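You operate a simulated robot arm through the tools that you are given. There is no shell and no other tool.

The job below is to be done with a simulated two-armed robot. You get a single attempt, and the scene is never put back.

Task
Wipe up the spill on the island top on the sink side with the blue towel and put it back.

Only the result counts: the job must be done as asked and must still hold three seconds after the hand-in. Knocking over, shifting, dropping, spilling or breaking anything else fails it. Flat cloth is picked up by pressing the open fingertips on it (5 to 10 N) and closing them slowly along it; thin cloth reads only 2 to 8 mm in the jaws.

Robot
Two 7-joint arms with two-finger parallel grippers on one trunk, on a base that moves. Base frame: it is fixed to the floor where the robot stands at the start and does not move with it; the origin is under the middle of the robot, x ahead of it, y to its left, z up; the surface under the hand at the start is at about z = 920. Units: mm, degrees, N and s.
The left shoulder is at the start at [-82, 119, 851], the right one opposite. With the tool pointing down near the work surface each hand reaches from about 100 to 560 mm from the robot's upright axis, wherever it stands, measured 20 degrees to its own side. Payload 3.43 kg a hand.
The tool frame of a hand sits at the grasp point between the pads (the TCP): z along the fingers, y along the line on which they close. The tips reach 30 mm beyond it. Largest opening 94 mm; finger width 28, thickness 10; the body of the gripper, 50 by 96 mm, starts 55 mm behind the TCP.
Orientation is that of the tool frame in the base frame, as [roll, pitch, yaw] about the fixed x, y, z axes, in that order (R = Rz(yaw) Ry(pitch) Rx(roll)). With the fingers straight down and closing along the base's y, the tool's x points along the base's -x, its y along +y and its z along -z.

Tools
- The arms move only by the tool step_arm. It takes "left_steps", "right_steps" or both (then of equal length, played together; a hand with none holds still); each is text: rows parted by semicolons, each of 7 numbers parted by spaces: the shift along the base's x, y, z in units of 30 mm (1.0 is 30 mm), then the turn, a rotation vector about the base's x, y, z in units of 6 degrees (1.0 is 6 degrees), then the gripper command, from -1 (fully open) to 1 (shut), values between in proportion. In form: dx dy dz rx ry rz gripper; .... A call has 1 to 20 rows; each row shifts and turns the commanded pose from where the row before left it. A call with a number of a shift or a turn outside -1 to 1 is refused whole. A row lasts 0.2 s, in which the tool goes at most 50 mm and 8.6 degrees; a call with a longer step from one row to the next is refused whole, and so is a gripper value outside its range. A pose out of reach is approached as far as the arm can. The call stops where the force on the tool passes 40 N (or 10 N more than at its start, if that is more) or the arm is blocked; 0.2 s more then pass. Each finger travels about 153 mm/s and halts on what it meets, pressing with about 32 N; the grip force reading is that of the motor and also rises with nothing between the fingers. The clock runs only during rows and for 0.2 s after the last one: add rows that do not move to give the fingers time. The reply holds the time, the measured pose of the TCP, the force on the tool along the base axes, the opening and the grip force, in the units named above and with some noise, with the torque about the TCP (base axes, N m) and any sound that the robot's microphone picked up.
- Cameras (640 x 400 px; columns grow to the right, rows downward): "scene" is now at [18.7, 36.2, 1554]; the picture's right is [0.48, -0.88, 0.00], its down [-0.71, -0.39, -0.59] and it looks along [0.52, 0.28, -0.80] (base axes); focal length 250 px, centre (320, 200). "left" rides on the left gripper at [76, -14, -102] in its tool frame; the picture's right is [0.18, 0.98, 0.00], its down [-0.75, 0.14, -0.64] and it looks along [-0.63, 0.12, 0.77] (tool axes); focal length 243 px, centre (320, 200). "right" rides on the right gripper at [76, 14, -102] in its tool frame; the picture's right is [-0.18, 0.98, 0.00], its down [-0.75, -0.14, -0.64] and it looks along [-0.63, -0.12, 0.77] (tool axes); focal length 243 px, centre (320, 200). There is no depth. A picture from a camera that has moved, and an enlarged one, comes with that camera's place and axes in the base frame and with its lens.
- capture(camera): a new picture of that camera. The clock stands still meanwhile.
- lift_body(by): moves the trunk up (or, below 0, down) by that many mm; the arms and the scene camera ride with it, the base frame stays. It gives what a move gives, with no picture.
- steer(legs): drives the robot by 1 to 6 legs, each [ahead, left, turn to the left] in mm, mm and degrees, along the robot's own axes; the way and the turn of a leg run together, so that a leg with both is an arc; at most 1500 mm and 180 degrees a leg. The arms and the cameras ride along, it lands a little off, and it stops where it bumps. It gives what a move gives.
- aim_head(pan, tilt): turns the head with the scene camera to pan (to the left, within 143 degrees either way) and tilt (down, from -29 to 69), counted from straight ahead of the robot (the tilt from the chest, where the trunk bows). It gives what a move gives.
- zoom(camera, box): a new picture of the part [left, top, right, bottom] of that camera's present view, enlarged. The clock stands still meanwhile.
- hand_in(): hands the job in; it is judged then, once.

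Places have to be worked out from the pictures, the camera data and where the tool is seen. Open the grippers and draw the arms clear of the work before you hand the job in, unless the task says otherwise.

The tools are called after "Request:" by a JSON object that holds its "api" and its "payload". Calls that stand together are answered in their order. step_arm: Moves the arms, as the interface text tells. Its arguments: {"type":"object","properties":{"left_steps":{"type":"string"},"right_steps":{"type":"string"}},"required":[]} The other tools are called the same way: lift_body (by) moves the trunk up or down; steer (legs) drives the base; aim_head (pan, tilt) turns the head that bears the scene camera; capture (camera) takes a picture; zoom (camera, box) takes an enlarged picture of a part of a camera's view; hand_in () hands the job in.

At the start:

```text
time: 0.0
left_tcp_pos: [242.9, 353.9, 1165.0]
left_orientation: [-179.9, 0.0, -180.0]
left_ft_force: [1.5, 0.3, 0.0]
left_moment: [0.01, 0.01, 0.02]
left_gripper_width: 94.2
left_grip_force: 0.1
right_tcp_pos: [295.5, 34.2, 1166.4]
right_orientation: [-180.0, 0.0, 180.0]
right_ft_force: [1.0, 0.0, -0.8]
right_moment: [0.01, 0.03, -0.01]
right_gripper_width: 94.0
right_grip_force: 0.0
trunk travel left (down, up): [-275.0, 60.0]
robot x, y, heading: [-1.4, -0.9, 0.0]
head pan, tilt (commanded): [28.6, 53.6]
```

scene: 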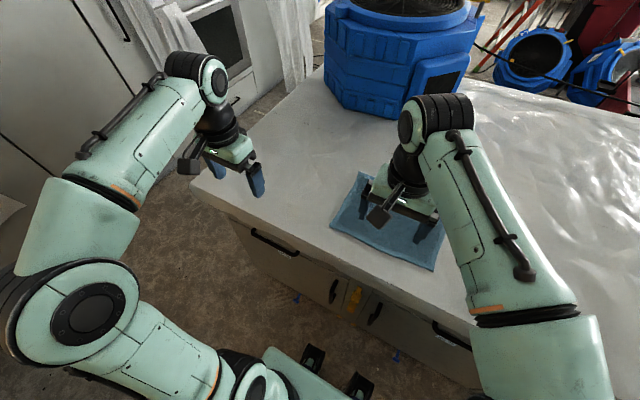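
right: 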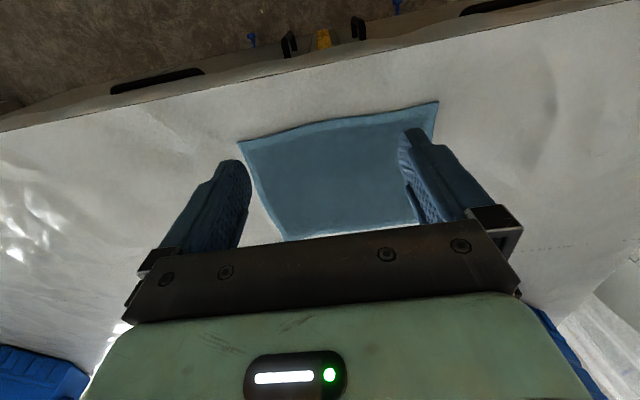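
left: 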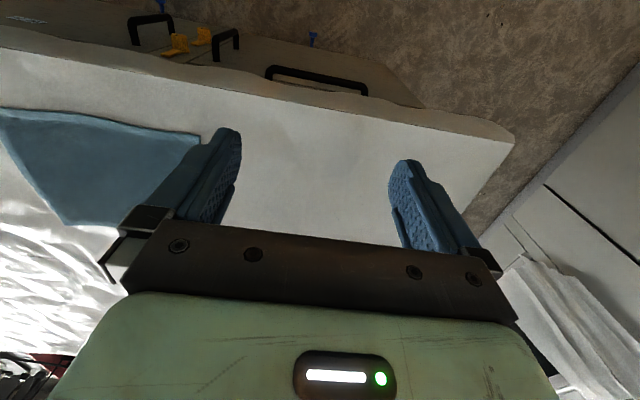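

The blue towel lies near the front edge of the island under the right hand. I look around with the head first to find the spill and the sink.

Request:
{"api": "aim_head", "payload": {"pan": -20, "tilt": 35}}

Request:
{"api": "capture", "payload": {"camera": "scene"}}

```text
time: 1.2
left_tcp_pos: [243.5, 353.8, 1163.9]
left_orientation: [-180.0, 0.1, -180.0]
left_ft_force: [0.3, -0.4, 1.4]
left_moment: [-0.02, -0.01, -0.03]
left_gripper_width: 93.7
left_grip_force: 0.0
right_tcp_pos: [294.1, 36.4, 1165.9]
right_orientation: [-180.0, 0.0, -180.0]
right_ft_force: [0.6, 0.8, -0.6]
right_moment: [-0.03, 0.0, -0.04]
right_gripper_width: 93.9
right_grip_force: 0.1
trunk travel left (down, up): [-275.0, 60.0]
robot x, y, heading: [-2.1, 3.3, -0.2]
head pan, tilt (commanded): [-20.0, 35.0]
```

```text
taken
camera scene: at [36.9, -29.0, 1580.4], right [-0.34, -0.94, 0.0], down [-0.54, 0.2, -0.82], along [0.77, -0.28, -0.57], focal length 250 px, centre (320, 200)
```

scene: 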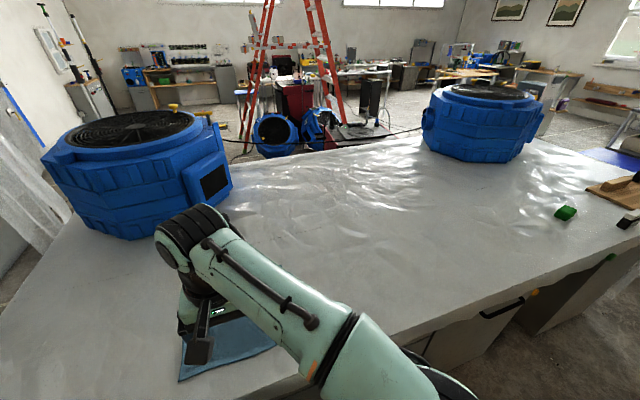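

The island is long, with two blue fans and some items on the right. I keep looking for the sink and the spill.

Request:
{"api": "aim_head", "payload": {"pan": -75, "tilt": 30}}

Request:
{"api": "capture", "payload": {"camera": "scene"}}

Request:
{"api": "aim_head", "payload": {"pan": -135, "tilt": 25}}

Request:
{"api": "capture", "payload": {"camera": "scene"}}

Request:
{"api": "aim_head", "payload": {"pan": 60, "tilt": 25}}

Request:
{"api": "capture", "payload": {"camera": "scene"}}

Request:
{"api": "aim_head", "payload": {"pan": 125, "tilt": 25}}

Request:
{"api": "capture", "payload": {"camera": "scene"}}

```text
time: 2.4
left_tcp_pos: [242.9, 353.8, 1164.8]
left_orientation: [-179.9, 0.0, -179.9]
left_ft_force: [-0.5, -0.1, -0.6]
left_moment: [-0.03, 0.04, -0.02]
left_gripper_width: 93.9
left_grip_force: 0.0
right_tcp_pos: [295.3, 36.2, 1167.3]
right_orientation: [180.0, 0.0, -180.0]
right_ft_force: [0.0, 0.3, -0.1]
right_moment: [0.0, 0.01, 0.0]
right_gripper_width: 94.0
right_grip_force: 0.0
trunk travel left (down, up): [-275.0, 60.0]
robot x, y, heading: [1.2, 0.8, -0.2]
head pan, tilt (commanded): [-75.0, 30.0]
```

```text
taken
camera scene: at [-22.4, -86.3, 1588.2], right [-0.97, -0.26, 0.0], down [-0.13, 0.48, -0.87], along [0.22, -0.84, -0.5], focal length 250 px, centre (320, 200)
```

scene: 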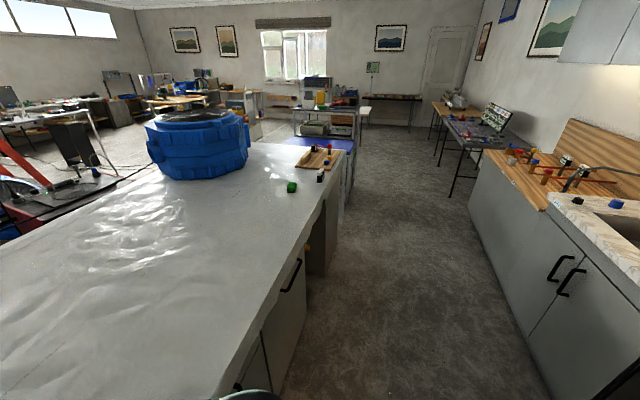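

```text
time: 3.7
left_tcp_pos: [243.2, 352.7, 1163.3]
left_orientation: [-180.0, 0.0, -180.0]
left_ft_force: [0.4, -0.2, 0.8]
left_moment: [0.0, 0.0, -0.01]
left_gripper_width: 94.0
left_grip_force: 0.1
right_tcp_pos: [295.4, 35.6, 1167.1]
right_orientation: [-179.9, -0.1, -180.0]
right_ft_force: [1.6, -0.7, 0.2]
right_moment: [-0.02, -0.01, -0.02]
right_gripper_width: 93.9
right_grip_force: 0.1
trunk travel left (down, up): [-275.0, 60.0]
robot x, y, heading: [1.5, -0.8, 0.1]
head pan, tilt (commanded): [-135.0, 25.0]
```

```text
taken
camera scene: at [-111.0, -64.2, 1596.2], right [-0.71, 0.71, 0.0], down [0.3, 0.3, -0.91], along [-0.64, -0.64, -0.42], focal length 250 px, centre (320, 200)
```

scene: 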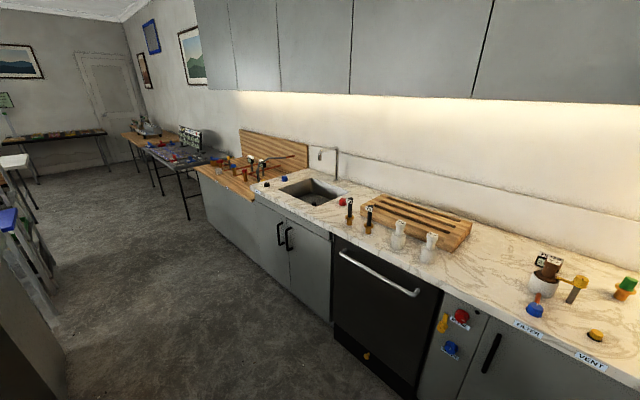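

```text
time: 6.6
left_tcp_pos: [243.6, 353.2, 1164.6]
left_orientation: [-180.0, 0.0, 179.9]
left_ft_force: [0.4, -0.1, -0.2]
left_moment: [-0.05, 0.0, -0.04]
left_gripper_width: 93.8
left_grip_force: 0.0
right_tcp_pos: [295.2, 34.4, 1167.3]
right_orientation: [180.0, 0.0, 180.0]
right_ft_force: [-0.2, 0.5, -1.7]
right_moment: [0.01, 0.0, 0.01]
right_gripper_width: 94.1
right_grip_force: 0.1
trunk travel left (down, up): [-275.0, 60.0]
robot x, y, heading: [-5.1, -0.2, 0.2]
head pan, tilt (commanded): [60.0, 25.0]
```

```text
taken
camera scene: at [0.2, 80.8, 1596.2], right [0.87, -0.5, 0.0], down [-0.21, -0.37, -0.91], along [0.45, 0.78, -0.42], focal length 250 px, centre (320, 200)
```

scene: 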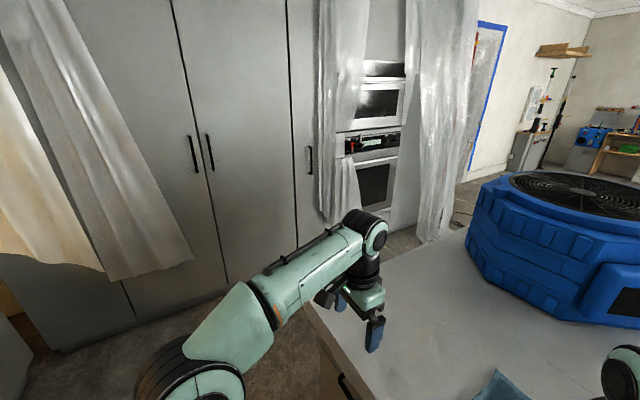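

```text
time: 7.9
left_tcp_pos: [243.9, 353.9, 1163.9]
left_orientation: [179.9, -0.1, 179.9]
left_ft_force: [-0.9, -0.1, -0.3]
left_moment: [-0.01, -0.03, -0.02]
left_gripper_width: 94.0
left_grip_force: 0.2
right_tcp_pos: [295.8, 34.6, 1166.6]
right_orientation: [179.9, 0.0, -180.0]
right_ft_force: [1.0, 0.9, 0.4]
right_moment: [0.01, 0.0, -0.01]
right_gripper_width: 94.2
right_grip_force: 0.0
trunk travel left (down, up): [-275.0, 60.0]
robot x, y, heading: [3.1, -4.2, -0.2]
head pan, tilt (commanded): [125.0, 25.0]
```

```text
taken
camera scene: at [-98.7, 76.5, 1596.2], right [0.82, 0.57, 0.0], down [0.24, -0.35, -0.91], along [-0.52, 0.74, -0.42], focal length 250 px, centre (320, 200)
```

scene: 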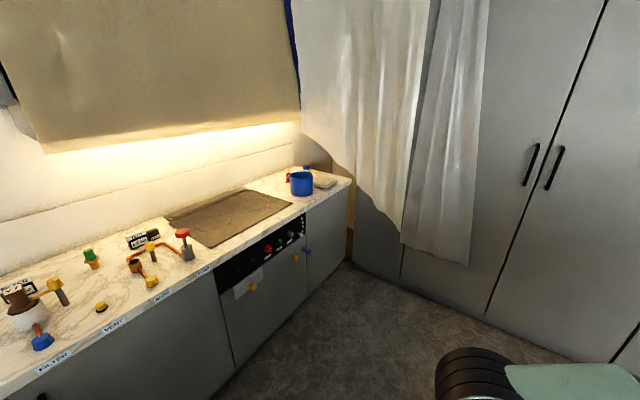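

The sink is on the counter behind and to the right of the robot, so the sink side is probably the robot-facing side of the island. I now inspect the island top closely for the spill.

Request:
{"api": "aim_head", "payload": {"pan": 25, "tilt": 50}}

Request:
{"api": "zoom", "payload": {"camera": "scene", "box": [160, 60, 480, 260]}}

Request:
{"api": "zoom", "payload": {"camera": "right", "box": [400, 40, 640, 190]}}

Request:
{"api": "zoom", "payload": {"camera": "left", "box": [180, 80, 420, 230]}}

Request:
{"api": "aim_head", "payload": {"pan": -40, "tilt": 50}}

Request:
{"api": "capture", "payload": {"camera": "scene"}}

```text
time: 9.7
left_tcp_pos: [243.6, 353.7, 1164.5]
left_orientation: [-180.0, 0.0, 180.0]
left_ft_force: [0.3, -0.6, 0.1]
left_moment: [0.03, 0.01, 0.05]
left_gripper_width: 94.1
left_grip_force: 0.0
right_tcp_pos: [296.0, 35.5, 1167.6]
right_orientation: [-180.0, 0.0, -180.0]
right_ft_force: [0.6, 0.5, 0.2]
right_moment: [0.01, -0.02, -0.01]
right_gripper_width: 94.0
right_grip_force: 0.0
trunk travel left (down, up): [-275.0, 60.0]
robot x, y, heading: [-4.0, 0.1, -0.2]
head pan, tilt (commanded): [25.0, 50.0]
```

```text
2.00 times, centred on (320, 160) of scene
camera zoom: at [23.8, 33.6, 1558.7], right [0.42, -0.91, 0.0], down [-0.69, -0.32, -0.64], along [0.58, 0.27, -0.77], focal length 501 px, centre (320, 280)
```

zoom: 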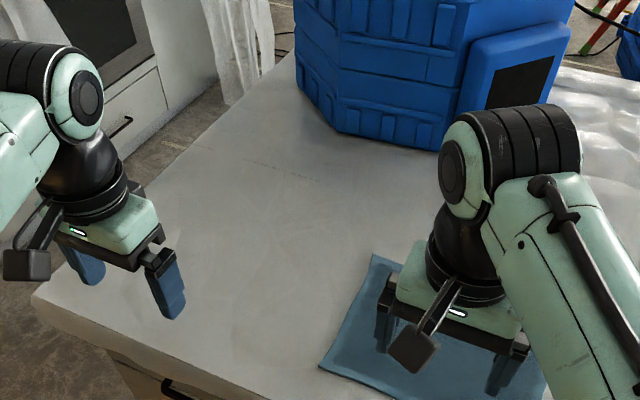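

```text
2.67 times, centred on (520, 115) of right
camera zoom: at [219.6, 49.4, 1269.0], right [0.18, 0.98, 0.0], down [0.75, -0.14, 0.64], along [0.63, -0.12, -0.77], focal length 647 px, centre (-213, 427)
```

zoom: 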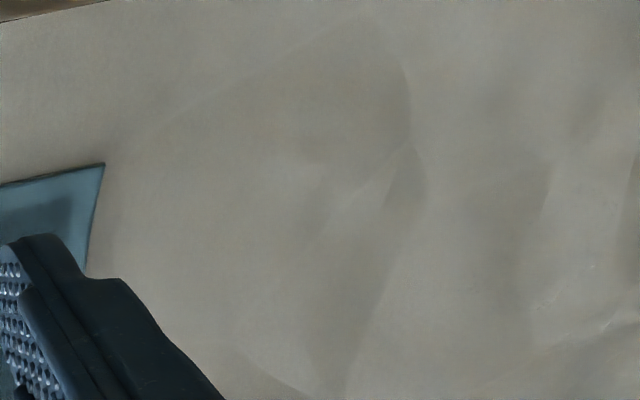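

```text
2.67 times, centred on (300, 155) of left
camera zoom: at [168.2, 337.5, 1266.4], right [-0.18, 0.98, 0.0], down [0.75, 0.14, 0.64], along [0.63, 0.12, -0.77], focal length 647 px, centre (373, 320)
```

zoom: 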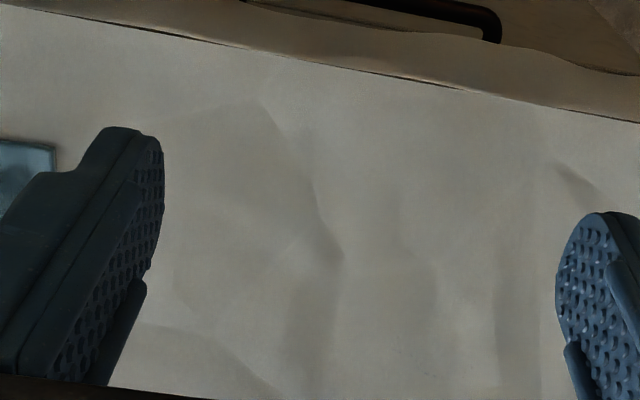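

```text
time: 11.1
left_tcp_pos: [243.6, 353.9, 1163.7]
left_orientation: [-180.0, 0.0, 180.0]
left_ft_force: [0.6, 0.5, 0.0]
left_moment: [0.0, 0.0, -0.01]
left_gripper_width: 94.0
left_grip_force: 0.1
right_tcp_pos: [296.4, 35.3, 1166.2]
right_orientation: [179.9, 0.0, -180.0]
right_ft_force: [0.3, 0.5, 1.5]
right_moment: [0.01, 0.02, 0.02]
right_gripper_width: 93.9
right_grip_force: 0.0
trunk travel left (down, up): [-275.0, 60.0]
robot x, y, heading: [-1.3, -3.7, -0.1]
head pan, tilt (commanded): [-40.0, 50.0]
```

```text
taken
camera scene: at [13.1, -48.4, 1558.7], right [-0.64, -0.77, 0.0], down [-0.59, 0.49, -0.64], along [0.49, -0.41, -0.77], focal length 250 px, centre (320, 200)
```

scene: 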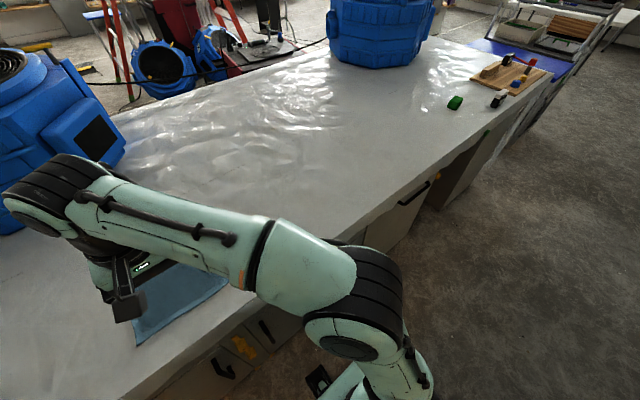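

No clear spill yet; I zoom into parts of the island top in this view.

Request:
{"api": "zoom", "payload": {"camera": "scene", "box": [120, 60, 360, 210]}}

Request:
{"api": "zoom", "payload": {"camera": "scene", "box": [320, 30, 560, 180]}}

Request:
{"api": "zoom", "payload": {"camera": "scene", "box": [220, 150, 460, 300]}}

Request:
{"api": "zoom", "payload": {"camera": "scene", "box": [0, 230, 240, 380]}}

```text
2.67 times, centred on (240, 135) of scene
camera zoom: at [13.1, -48.4, 1558.7], right [-0.64, -0.77, 0.0], down [-0.59, 0.49, -0.64], along [0.49, -0.41, -0.77], focal length 668 px, centre (533, 373)
```

zoom: 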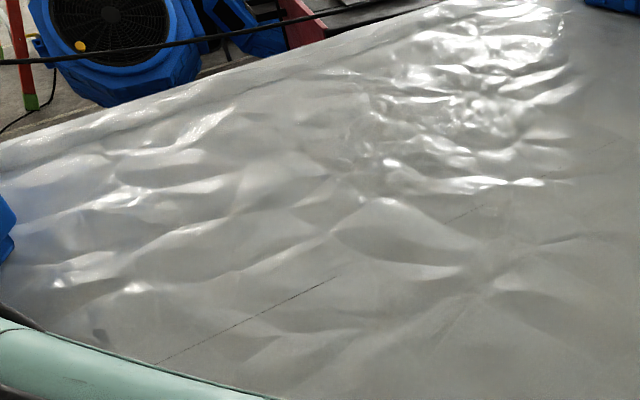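

```text
2.67 times, centred on (440, 105) of scene
camera zoom: at [13.1, -48.4, 1558.7], right [-0.64, -0.77, 0.0], down [-0.59, 0.49, -0.64], along [0.49, -0.41, -0.77], focal length 668 px, centre (0, 453)
```

zoom: 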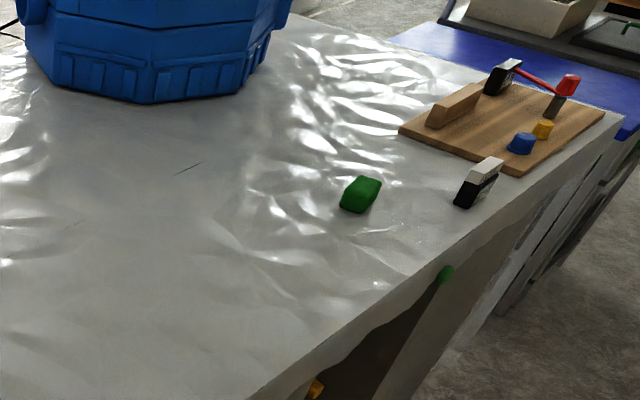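

```text
2.67 times, centred on (340, 225) of scene
camera zoom: at [13.1, -48.4, 1558.7], right [-0.64, -0.77, 0.0], down [-0.59, 0.49, -0.64], along [0.49, -0.41, -0.77], focal length 668 px, centre (267, 133)
```

zoom: 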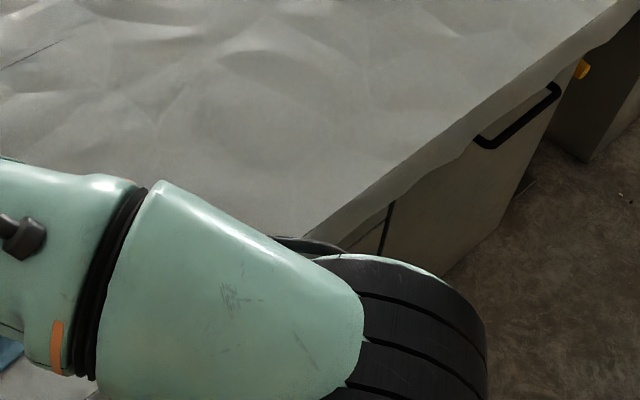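

```text
2.67 times, centred on (120, 305) of scene
camera zoom: at [13.1, -48.4, 1558.7], right [-0.64, -0.77, 0.0], down [-0.59, 0.49, -0.64], along [0.49, -0.41, -0.77], focal length 668 px, centre (853, -80)
```

zoom: 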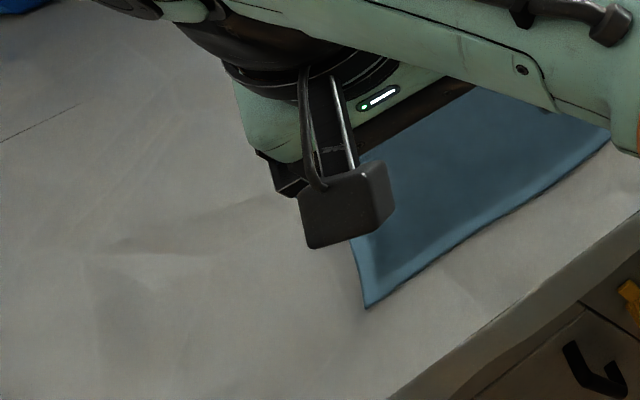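

The forearm hides part of the surface. I use the right wrist camera's left half and another head view toward the right end.

Request:
{"api": "zoom", "payload": {"camera": "right", "box": [0, 80, 260, 300]}}

Request:
{"api": "aim_head", "payload": {"pan": -65, "tilt": 45}}

Request:
{"api": "zoom", "payload": {"camera": "scene", "box": [0, 0, 400, 250]}}

Request:
{"api": "capture", "payload": {"camera": "scene"}}

```text
1.82 times, centred on (130, 190) of right
camera zoom: at [219.6, 49.4, 1269.0], right [0.18, 0.98, 0.0], down [0.75, -0.14, 0.64], along [0.63, -0.12, -0.77], focal length 441 px, centre (666, 218)
```

zoom: 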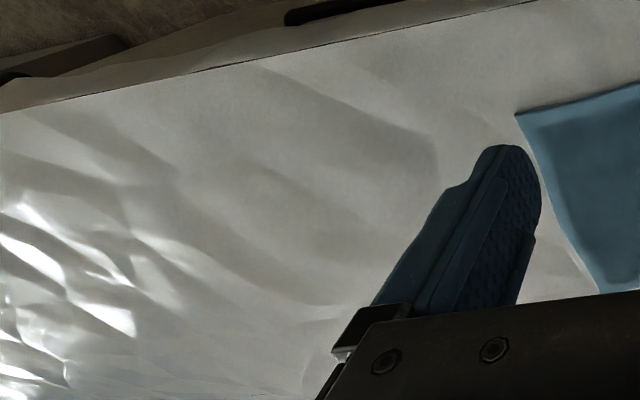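

```text
time: 11.9
left_tcp_pos: [243.8, 353.4, 1164.5]
left_orientation: [-179.9, 0.0, 180.0]
left_ft_force: [0.3, 0.4, 0.3]
left_moment: [0.03, -0.02, 0.03]
left_gripper_width: 94.0
left_grip_force: 0.0
right_tcp_pos: [295.3, 35.5, 1167.6]
right_orientation: [-179.9, 0.0, 180.0]
right_ft_force: [-0.5, 0.0, -0.6]
right_moment: [-0.02, 0.02, 0.02]
right_gripper_width: 94.3
right_grip_force: 0.2
trunk travel left (down, up): [-275.0, 60.0]
robot x, y, heading: [-1.3, -2.0, 0.2]
head pan, tilt (commanded): [-65.0, 45.0]
```

```text
1.60 times, centred on (200, 125) of scene
camera zoom: at [-11.4, -72.6, 1565.6], right [-0.91, -0.42, 0.0], down [-0.3, 0.64, -0.71], along [0.3, -0.64, -0.71], focal length 400 px, centre (512, 320)
```

zoom: 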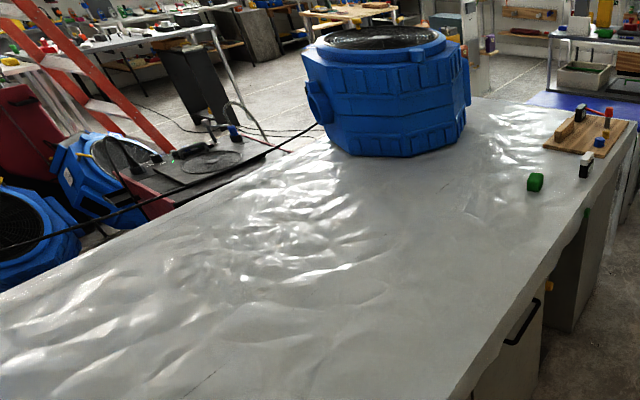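

```text
taken
camera scene: at [-11.4, -72.6, 1565.6], right [-0.91, -0.42, 0.0], down [-0.3, 0.64, -0.71], along [0.3, -0.64, -0.71], focal length 250 px, centre (320, 200)
```

scene: 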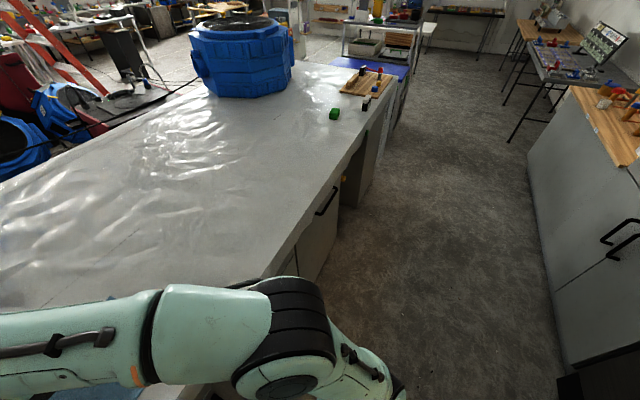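

Nothing certain yet. I tuck the right hand up and back to the right side so that the area it hides comes into view.

Request:
{"api": "step_arm", "payload": {"right_steps": "0 -0.5 1 0 0 0 -1; -0.3 -1 1 0 0 0 -1; -0.3 -1 1 0 0 0 -1; -0.3 -1 0.5 0 0 0 -1; -0.3 -1 0 0 0 0 -1; -0.3 -1 0 0 0 0 -1; -0.3 -1 0 0 0 0 -1; -0.3 -1 0 0 0 0 -1; -0.3 -1 0 0 0 0 -1; -0.3 -1 0 0 0 0 -1; 0 0 0 0 0 0 -1"}}

Request:
{"api": "aim_head", "payload": {"pan": 5, "tilt": 50}}

Request:
{"api": "capture", "payload": {"camera": "scene"}}

Request:
{"api": "capture", "payload": {"camera": "right"}}

```text
time: 14.3
left_tcp_pos: [243.6, 355.5, 1163.9]
left_orientation: [-179.8, -0.1, 180.0]
left_ft_force: [-0.4, 0.8, 0.1]
left_moment: [-0.08, 0.01, 0.02]
left_gripper_width: 94.0
left_grip_force: 0.1
right_tcp_pos: [227.5, -206.2, 1256.9]
right_orientation: [-179.9, 0.1, -179.9]
right_ft_force: [-0.7, 0.6, 0.1]
right_moment: [-0.02, -0.01, 0.01]
right_gripper_width: 93.7
right_grip_force: 0.0
right hand out of reach, approached as far as the arm can: row 4, 8
trunk travel left (down, up): [-275.0, 60.0]
robot x, y, heading: [-0.2, 0.9, 0.2]
head pan, tilt (commanded): [-65.0, 45.0]
```

```text
time: 15.8
left_tcp_pos: [243.2, 353.5, 1164.3]
left_orientation: [-180.0, 0.1, 180.0]
left_ft_force: [0.4, -0.4, -0.2]
left_moment: [-0.03, 0.01, 0.0]
left_gripper_width: 94.0
left_grip_force: 0.0
right_tcp_pos: [227.7, -206.8, 1255.7]
right_orientation: [180.0, -0.1, 179.9]
right_ft_force: [-0.8, 0.3, -0.2]
right_moment: [0.03, 0.0, 0.01]
right_gripper_width: 94.0
right_grip_force: 0.0
trunk travel left (down, up): [-275.0, 60.0]
robot x, y, heading: [-0.5, -2.4, 0.3]
head pan, tilt (commanded): [5.0, 50.0]
```

```text
taken
camera scene: at [30.8, 7.6, 1558.7], right [0.09, -1.0, 0.0], down [-0.76, -0.07, -0.64], along [0.64, 0.06, -0.77], focal length 250 px, centre (320, 200)
```

scene: 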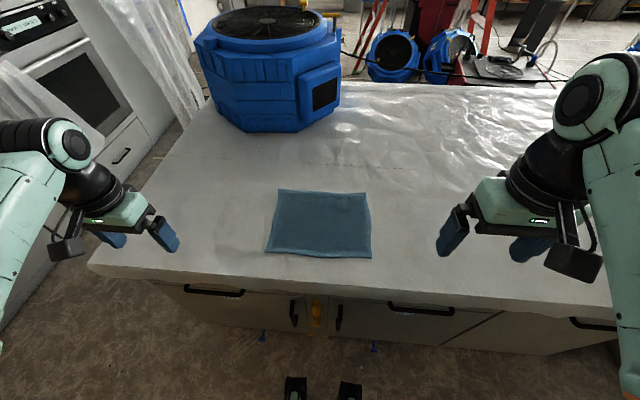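

```text
taken
camera right: at [152.5, -193.6, 1357.0], right [0.18, 0.98, 0.0], down [0.75, -0.14, 0.64], along [0.63, -0.12, -0.77], focal length 243 px, centre (320, 200)
```

right: 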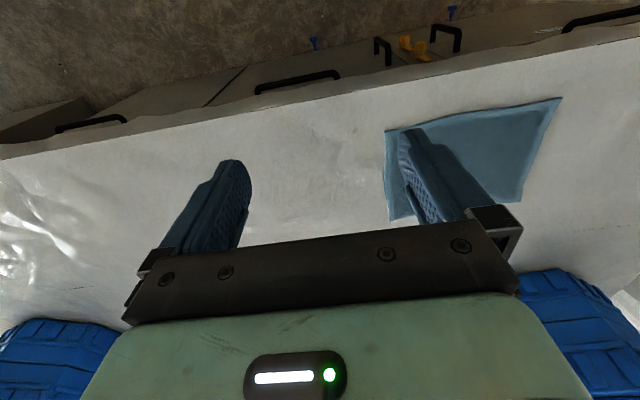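

The towel is now fully seen. I zoom on the surface around it to find the spill.

Request:
{"api": "zoom", "payload": {"camera": "scene", "box": [260, 70, 580, 270]}}

Request:
{"api": "zoom", "payload": {"camera": "scene", "box": [80, 100, 320, 300]}}

Request:
{"api": "zoom", "payload": {"camera": "right", "box": [200, 60, 640, 280]}}

Request:
{"api": "zoom", "payload": {"camera": "right", "box": [0, 90, 260, 300]}}

Request:
{"api": "zoom", "payload": {"camera": "scene", "box": [300, 180, 640, 380]}}

```text
2.00 times, centred on (420, 170) of scene
camera zoom: at [30.8, 7.6, 1558.7], right [0.09, -1.0, 0.0], down [-0.76, -0.07, -0.64], along [0.64, 0.06, -0.77], focal length 501 px, centre (120, 260)
```

zoom: 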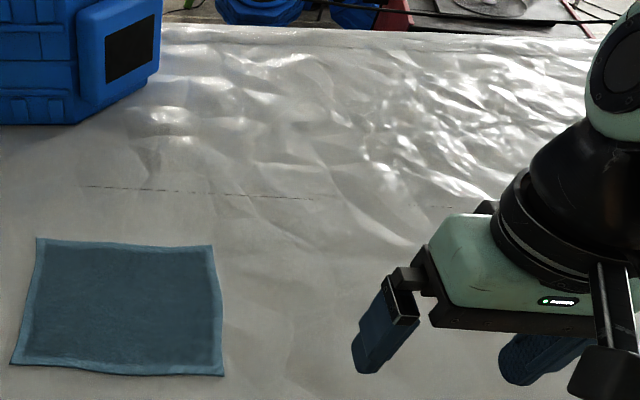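

```text
2.00 times, centred on (200, 200) of scene
camera zoom: at [30.8, 7.6, 1558.7], right [0.09, -1.0, 0.0], down [-0.76, -0.07, -0.64], along [0.64, 0.06, -0.77], focal length 501 px, centre (560, 200)
```

zoom: 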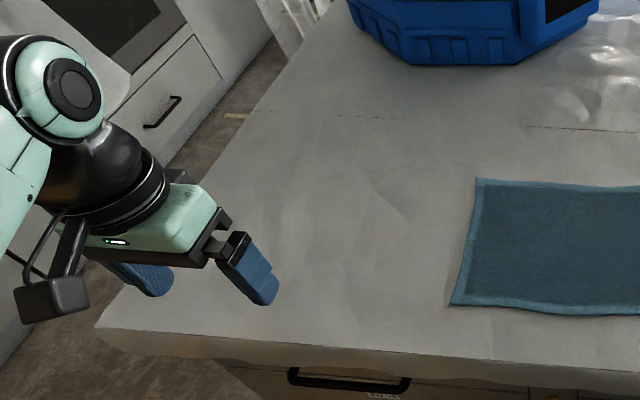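

```text
1.45 times, centred on (420, 170) of right
camera zoom: at [152.5, -193.6, 1357.0], right [0.18, 0.98, 0.0], down [0.75, -0.14, 0.64], along [0.63, -0.12, -0.77], focal length 353 px, centre (174, 244)
```

zoom: 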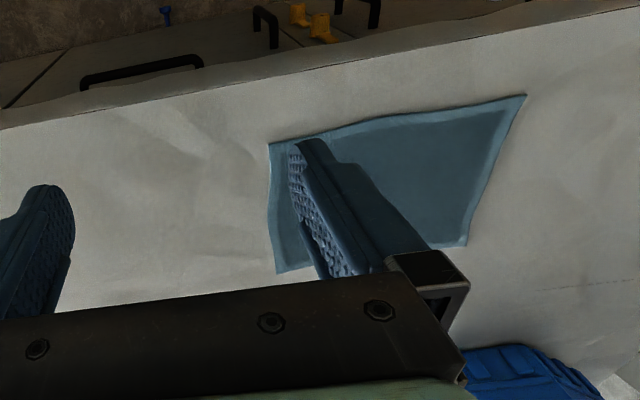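

```text
1.90 times, centred on (130, 195) of right
camera zoom: at [152.5, -193.6, 1357.0], right [0.18, 0.98, 0.0], down [0.75, -0.14, 0.64], along [0.63, -0.12, -0.77], focal length 462 px, centre (682, 210)
```

zoom: 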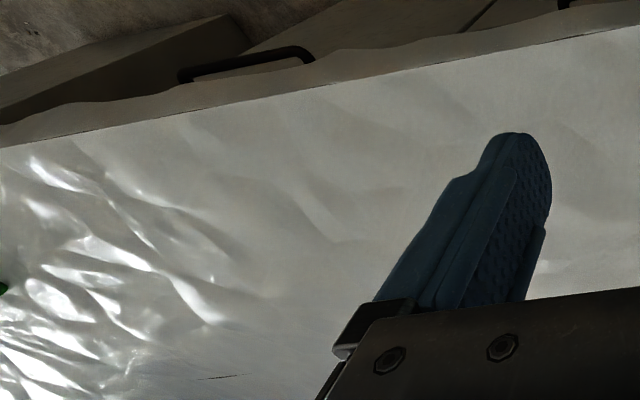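

```text
1.88 times, centred on (470, 280) of scene
camera zoom: at [30.8, 7.6, 1558.7], right [0.09, -1.0, 0.0], down [-0.76, -0.07, -0.64], along [0.64, 0.06, -0.77], focal length 471 px, centre (38, 49)
```

zoom: 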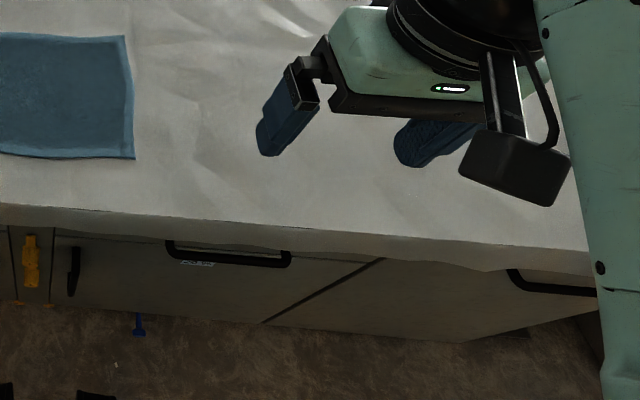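

No spill near the towel. I drive right along the island to inspect the part opposite the sink.

Request:
{"api": "steer", "payload": {"legs": [[0, -700, 0]]}}

Request:
{"api": "aim_head", "payload": {"pan": -10, "tilt": 50}}

Request:
{"api": "capture", "payload": {"camera": "scene"}}

Request:
{"api": "aim_head", "payload": {"pan": -50, "tilt": 45}}

Request:
{"api": "capture", "payload": {"camera": "scene"}}

Request:
{"api": "aim_head", "payload": {"pan": 30, "tilt": 45}}

Request:
{"api": "capture", "payload": {"camera": "scene"}}

```text
time: 18.3
left_tcp_pos: [245.0, 191.2, 1165.4]
left_orientation: [179.9, 0.0, 179.5]
left_ft_force: [0.6, 0.1, 0.2]
left_moment: [0.03, 0.01, -0.02]
left_gripper_width: 93.7
left_grip_force: 0.1
right_tcp_pos: [225.5, -369.5, 1254.0]
right_orientation: [179.9, 0.2, 179.7]
right_ft_force: [-0.1, -1.3, 0.2]
right_moment: [0.06, 0.0, -0.01]
right_gripper_width: 93.8
right_grip_force: 0.1
trunk travel left (down, up): [-275.0, 60.0]
robot x, y, heading: [1.2, -158.8, -0.4]
head pan, tilt (commanded): [5.0, 50.0]
stopped in leg 1: the robot was blocked; the commanded pose is now the measured one
```

```text
time: 19.1
left_tcp_pos: [246.4, 196.5, 1165.1]
left_orientation: [-180.0, -0.1, 179.5]
left_ft_force: [1.0, 0.8, -0.1]
left_moment: [-0.04, -0.03, -0.01]
left_gripper_width: 94.2
left_grip_force: 0.0
right_tcp_pos: [227.1, -366.1, 1255.5]
right_orientation: [180.0, 0.1, 179.7]
right_ft_force: [-0.1, 0.3, 0.2]
right_moment: [0.0, -0.01, -0.01]
right_gripper_width: 93.9
right_grip_force: 0.0
trunk travel left (down, up): [-275.0, 60.0]
robot x, y, heading: [0.5, -155.1, -0.5]
head pan, tilt (commanded): [-10.0, 50.0]
```

```text
taken
camera scene: at [29.3, -169.6, 1558.7], right [-0.18, -0.98, 0.0], down [-0.75, 0.14, -0.64], along [0.63, -0.12, -0.77], focal length 250 px, centre (320, 200)
```

scene: 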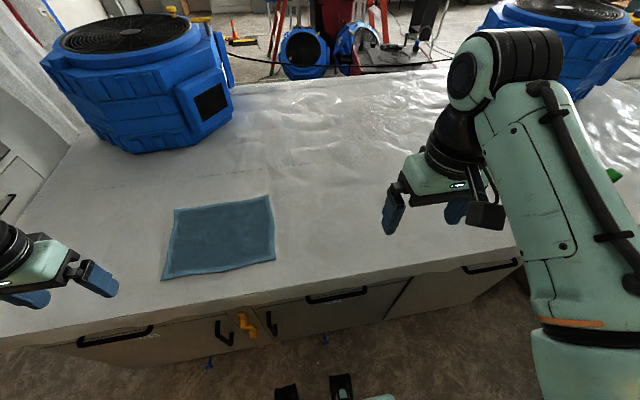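

```text
time: 20.1
left_tcp_pos: [246.3, 195.3, 1164.3]
left_orientation: [180.0, -0.1, 179.6]
left_ft_force: [-0.4, -0.1, -0.3]
left_moment: [-0.02, 0.02, -0.04]
left_gripper_width: 94.1
left_grip_force: 0.0
right_tcp_pos: [225.3, -365.7, 1256.2]
right_orientation: [-179.9, 0.1, 179.7]
right_ft_force: [1.2, 0.3, 0.1]
right_moment: [-0.01, 0.0, -0.05]
right_gripper_width: 93.9
right_grip_force: 0.1
trunk travel left (down, up): [-275.0, 60.0]
robot x, y, heading: [-2.2, -157.3, -0.6]
head pan, tilt (commanded): [-50.0, 45.0]
```

```text
taken
camera scene: at [5.4, -218.8, 1565.6], right [-0.77, -0.64, 0.0], down [-0.45, 0.54, -0.71], along [0.45, -0.54, -0.71], focal length 250 px, centre (320, 200)
```

scene: 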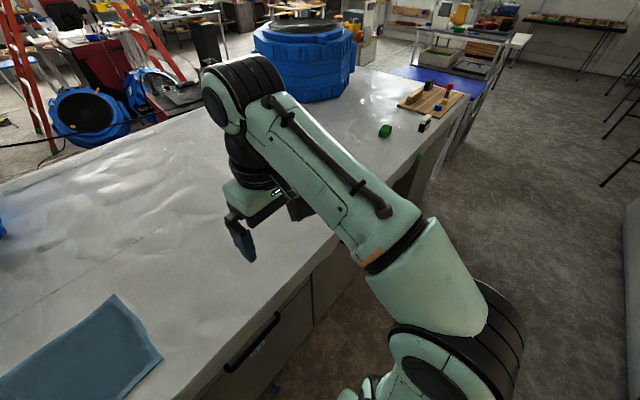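

```text
time: 21.7
left_tcp_pos: [245.3, 194.5, 1163.9]
left_orientation: [-180.0, -0.2, 179.7]
left_ft_force: [-1.1, 0.5, -0.1]
left_moment: [0.0, -0.04, 0.0]
left_gripper_width: 94.2
left_grip_force: 0.0
right_tcp_pos: [227.0, -365.5, 1255.6]
right_orientation: [-179.9, 0.0, 179.7]
right_ft_force: [0.8, -0.8, 0.7]
right_moment: [0.01, 0.0, 0.0]
right_gripper_width: 94.0
right_grip_force: 0.1
trunk travel left (down, up): [-275.0, 60.0]
robot x, y, heading: [-2.4, -156.2, -0.5]
head pan, tilt (commanded): [30.0, 45.0]
```

```text
taken
camera scene: at [24.3, -116.1, 1565.6], right [0.49, -0.87, 0.0], down [-0.62, -0.35, -0.71], along [0.62, 0.35, -0.71], focal length 250 px, centre (320, 200)
```

scene: 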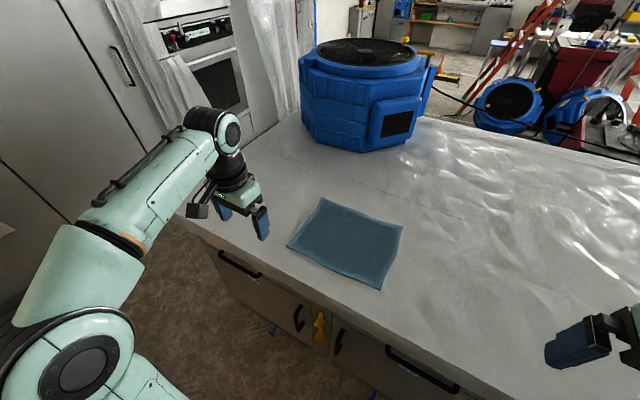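

The base was blocked after about 157 mm, so the reachable area is limited and the spill should be near. I take both wrist views and zoom into the faint darker areas left of the towel.

Request:
{"api": "capture", "payload": {"camera": "left"}}

Request:
{"api": "capture", "payload": {"camera": "right"}}

Request:
{"api": "zoom", "payload": {"camera": "scene", "box": [170, 130, 410, 280]}}

Request:
{"api": "zoom", "payload": {"camera": "scene", "box": [380, 130, 640, 292]}}

Request:
{"api": "zoom", "payload": {"camera": "scene", "box": [380, 238, 640, 400]}}

```text
taken
camera left: at [170.2, 179.0, 1266.3], right [-0.18, 0.98, 0.0], down [0.76, 0.14, 0.64], along [0.63, 0.11, -0.77], focal length 243 px, centre (320, 200)
```

left: 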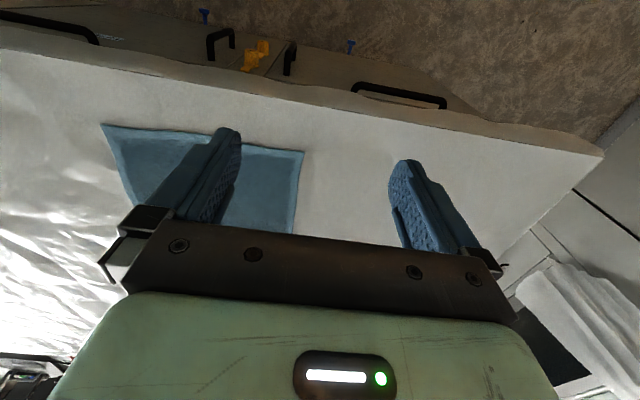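

```text
taken
camera right: at [150.1, -351.6, 1357.2], right [0.19, 0.98, 0.0], down [0.75, -0.14, 0.64], along [0.63, -0.12, -0.77], focal length 243 px, centre (320, 200)
```

right: 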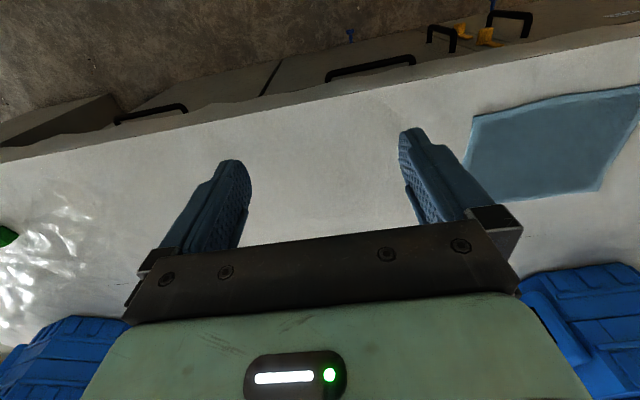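

```text
2.67 times, centred on (290, 205) of scene
camera zoom: at [24.3, -116.1, 1565.6], right [0.49, -0.87, 0.0], down [-0.62, -0.35, -0.71], along [0.62, 0.35, -0.71], focal length 668 px, centre (400, 187)
```

zoom: 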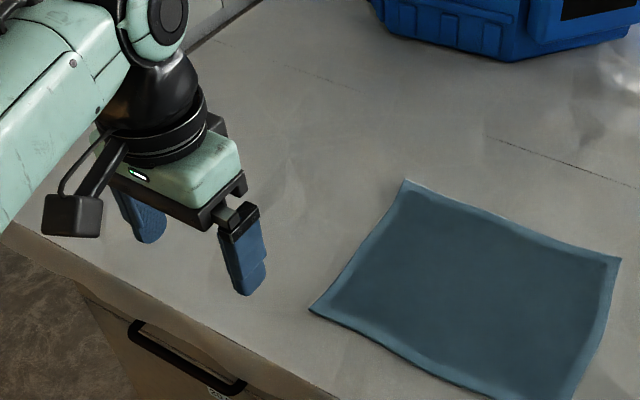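

```text
2.46 times, centred on (510, 211) of scene
camera zoom: at [24.3, -116.1, 1565.6], right [0.49, -0.87, 0.0], down [-0.62, -0.35, -0.71], along [0.62, 0.35, -0.71], focal length 616 px, centre (-148, 173)
```

zoom: 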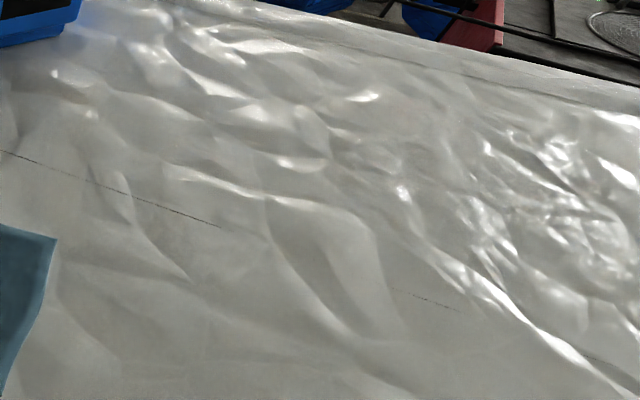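

```text
2.46 times, centred on (510, 319) of scene
camera zoom: at [24.3, -116.1, 1565.6], right [0.49, -0.87, 0.0], down [-0.62, -0.35, -0.71], along [0.62, 0.35, -0.71], focal length 616 px, centre (-148, -93)
```

zoom: 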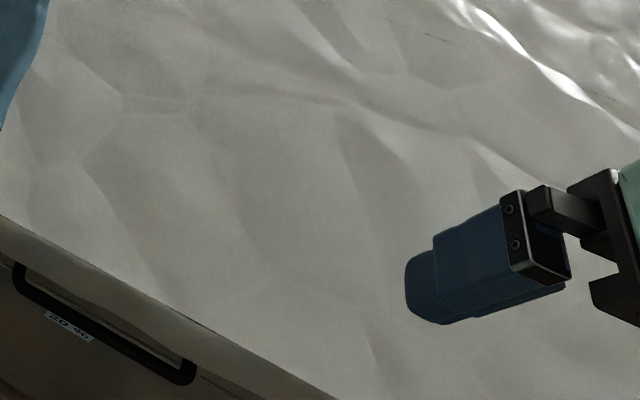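

Still no spill. I look at the floor and surroundings at the robot's right to see what blocked it, and at the island's right portion.

Request:
{"api": "aim_head", "payload": {"pan": -95, "tilt": 60}}

Request:
{"api": "capture", "payload": {"camera": "scene"}}

Request:
{"api": "aim_head", "payload": {"pan": -140, "tilt": 60}}

Request:
{"api": "capture", "payload": {"camera": "scene"}}

Request:
{"api": "aim_head", "payload": {"pan": -70, "tilt": 30}}

Request:
{"api": "zoom", "payload": {"camera": "scene", "box": [100, 60, 420, 260]}}

```text
time: 23.7
left_tcp_pos: [246.4, 193.8, 1163.5]
left_orientation: [180.0, -0.1, 179.6]
left_ft_force: [-1.0, 0.5, 0.9]
left_moment: [0.01, 0.0, -0.03]
left_gripper_width: 93.7
left_grip_force: 0.0
right_tcp_pos: [225.1, -367.0, 1255.4]
right_orientation: [-179.8, 0.1, 179.7]
right_ft_force: [-0.3, -0.6, -1.2]
right_moment: [-0.01, 0.01, 0.06]
right_gripper_width: 94.0
right_grip_force: 0.0
trunk travel left (down, up): [-275.0, 60.0]
robot x, y, heading: [-1.0, -157.6, -0.6]
head pan, tilt (commanded): [-95.0, 60.0]
```

```text
taken
camera scene: at [-52.7, -222.5, 1546.1], right [-1.0, 0.09, 0.0], down [0.08, 0.86, -0.5], along [-0.05, -0.5, -0.87], focal length 250 px, centre (320, 200)
```

scene: 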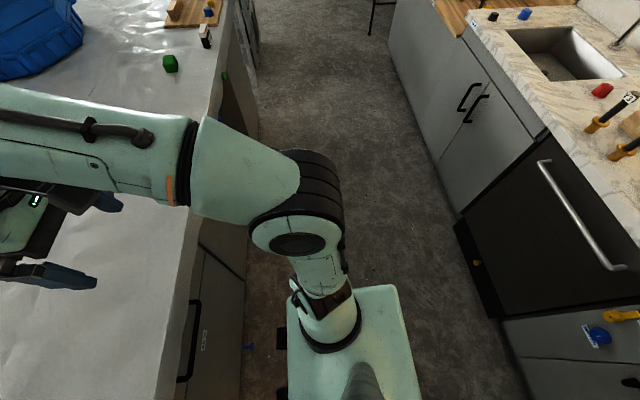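

```text
time: 24.8
left_tcp_pos: [246.0, 194.6, 1164.0]
left_orientation: [-179.9, -0.2, 179.5]
left_ft_force: [-0.1, 0.6, 0.1]
left_moment: [0.02, -0.02, 0.02]
left_gripper_width: 93.9
left_grip_force: 0.0
right_tcp_pos: [226.9, -366.2, 1256.1]
right_orientation: [-179.9, 0.1, 179.7]
right_ft_force: [-0.4, -0.3, 0.4]
right_moment: [-0.01, -0.04, -0.01]
right_gripper_width: 94.0
right_grip_force: 0.0
trunk travel left (down, up): [-275.0, 60.0]
robot x, y, heading: [-4.8, -155.7, -0.5]
head pan, tilt (commanded): [-140.0, 60.0]
```

```text
taken
camera scene: at [-97.8, -198.7, 1546.1], right [-0.64, 0.77, 0.0], down [0.67, 0.55, -0.5], along [-0.39, -0.32, -0.87], focal length 250 px, centre (320, 200)
```

scene: 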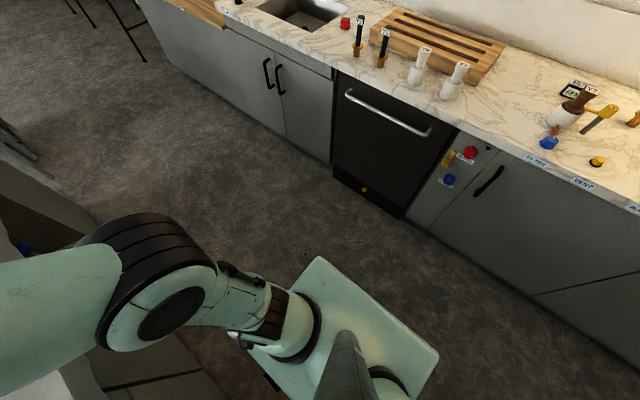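

```text
time: 26.2
left_tcp_pos: [245.9, 194.3, 1163.8]
left_orientation: [-180.0, -0.1, 179.7]
left_ft_force: [-1.0, -0.2, -0.1]
left_moment: [-0.02, 0.02, 0.02]
left_gripper_width: 94.0
left_grip_force: 0.0
right_tcp_pos: [226.3, -365.1, 1255.6]
right_orientation: [-179.9, 0.1, 179.7]
right_ft_force: [-0.1, -0.7, 0.1]
right_moment: [0.0, -0.03, 0.0]
right_gripper_width: 94.0
right_grip_force: 0.0
trunk travel left (down, up): [-275.0, 60.0]
robot x, y, heading: [-2.3, -155.9, -0.6]
head pan, tilt (commanded): [-70.0, 30.0]
```

```text
2.00 times, centred on (260, 160) of scene
camera zoom: at [-16.3, -241.4, 1588.2], right [-0.94, -0.33, 0.0], down [-0.17, 0.47, -0.87], along [0.29, -0.82, -0.5], focal length 501 px, centre (440, 280)
```

zoom: 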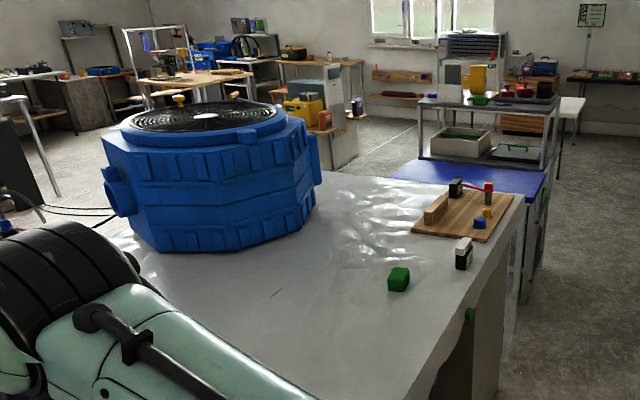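

I move the left hand out of the way (up and left) and lift the trunk's view to inspect the area left of the towel, where a faint tint appeared.

Request:
{"api": "step_arm", "payload": {"left_steps": "-0.2 0.8 0.8 0 0 0 -1; -0.2 0.8 0.8 0 0 0 -1; -0.2 0.8 0.8 0 0 0 -1; -0.2 0.8 0.5 0 0 0 -1; -0.2 0.8 0 0 0 0 -1; -0.2 0.8 0 0 0 0 -1; 0 0 0 0 0 0 -1"}}

Request:
{"api": "aim_head", "payload": {"pan": 35, "tilt": 50}}

Request:
{"api": "capture", "payload": {"camera": "scene"}}

Request:
{"api": "zoom", "payload": {"camera": "scene", "box": [160, 120, 400, 270]}}

Request:
{"api": "capture", "payload": {"camera": "left"}}

```text
time: 27.9
left_tcp_pos: [216.8, 303.7, 1237.9]
left_orientation: [-179.8, 0.0, 179.4]
left_ft_force: [-0.3, -0.5, -0.4]
left_moment: [-0.04, 0.01, 0.01]
left_gripper_width: 93.8
left_grip_force: 0.0
left hand out of reach, approached as far as the arm can: row 4, 5, 6
right_tcp_pos: [225.4, -366.1, 1254.8]
right_orientation: [180.0, 0.1, 179.7]
right_ft_force: [-0.2, 0.2, -0.4]
right_moment: [-0.01, -0.02, 0.0]
right_gripper_width: 94.0
right_grip_force: 0.0
trunk travel left (down, up): [-275.0, 60.0]
robot x, y, heading: [0.1, -160.0, -0.3]
head pan, tilt (commanded): [-70.0, 30.0]
```

```text
time: 29.7
left_tcp_pos: [217.1, 304.7, 1237.1]
left_orientation: [-179.9, 0.0, 179.5]
left_ft_force: [0.4, 0.6, -0.2]
left_moment: [-0.01, -0.01, 0.03]
left_gripper_width: 94.2
left_grip_force: 0.0
right_tcp_pos: [225.9, -365.9, 1255.2]
right_orientation: [-179.9, 0.1, 179.8]
right_ft_force: [0.0, -0.4, 0.2]
right_moment: [0.01, 0.0, 0.01]
right_gripper_width: 93.9
right_grip_force: 0.0
trunk travel left (down, up): [-275.0, 60.0]
robot x, y, heading: [-0.4, -158.3, -0.6]
head pan, tilt (commanded): [35.0, 50.0]
```

```text
taken
camera scene: at [17.0, -112.5, 1558.7], right [0.57, -0.82, 0.0], down [-0.63, -0.43, -0.64], along [0.53, 0.36, -0.77], focal length 250 px, centre (320, 200)
```

scene: 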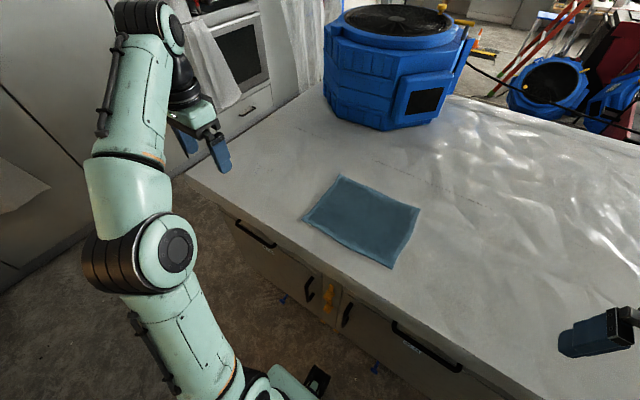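

```text
2.67 times, centred on (280, 195) of scene
camera zoom: at [17.0, -112.5, 1558.7], right [0.57, -0.82, 0.0], down [-0.63, -0.43, -0.64], along [0.53, 0.36, -0.77], focal length 668 px, centre (427, 213)
```

zoom: 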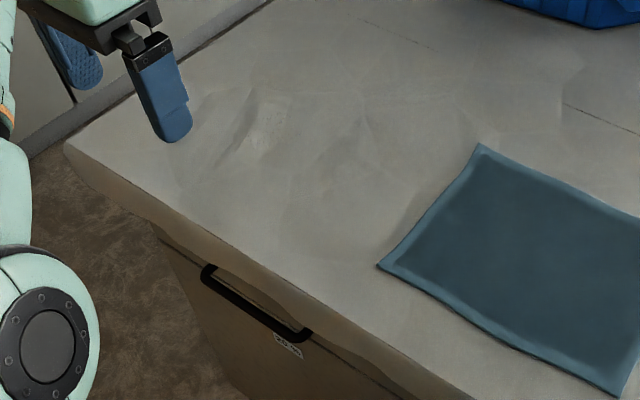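

```text
taken
camera left: at [141.5, 288.9, 1340.4], right [-0.18, 0.98, 0.0], down [0.75, 0.14, 0.64], along [0.63, 0.11, -0.77], focal length 243 px, centre (320, 200)
```

left: 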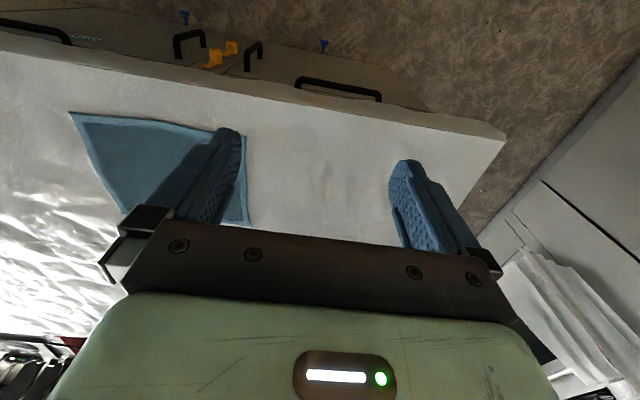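

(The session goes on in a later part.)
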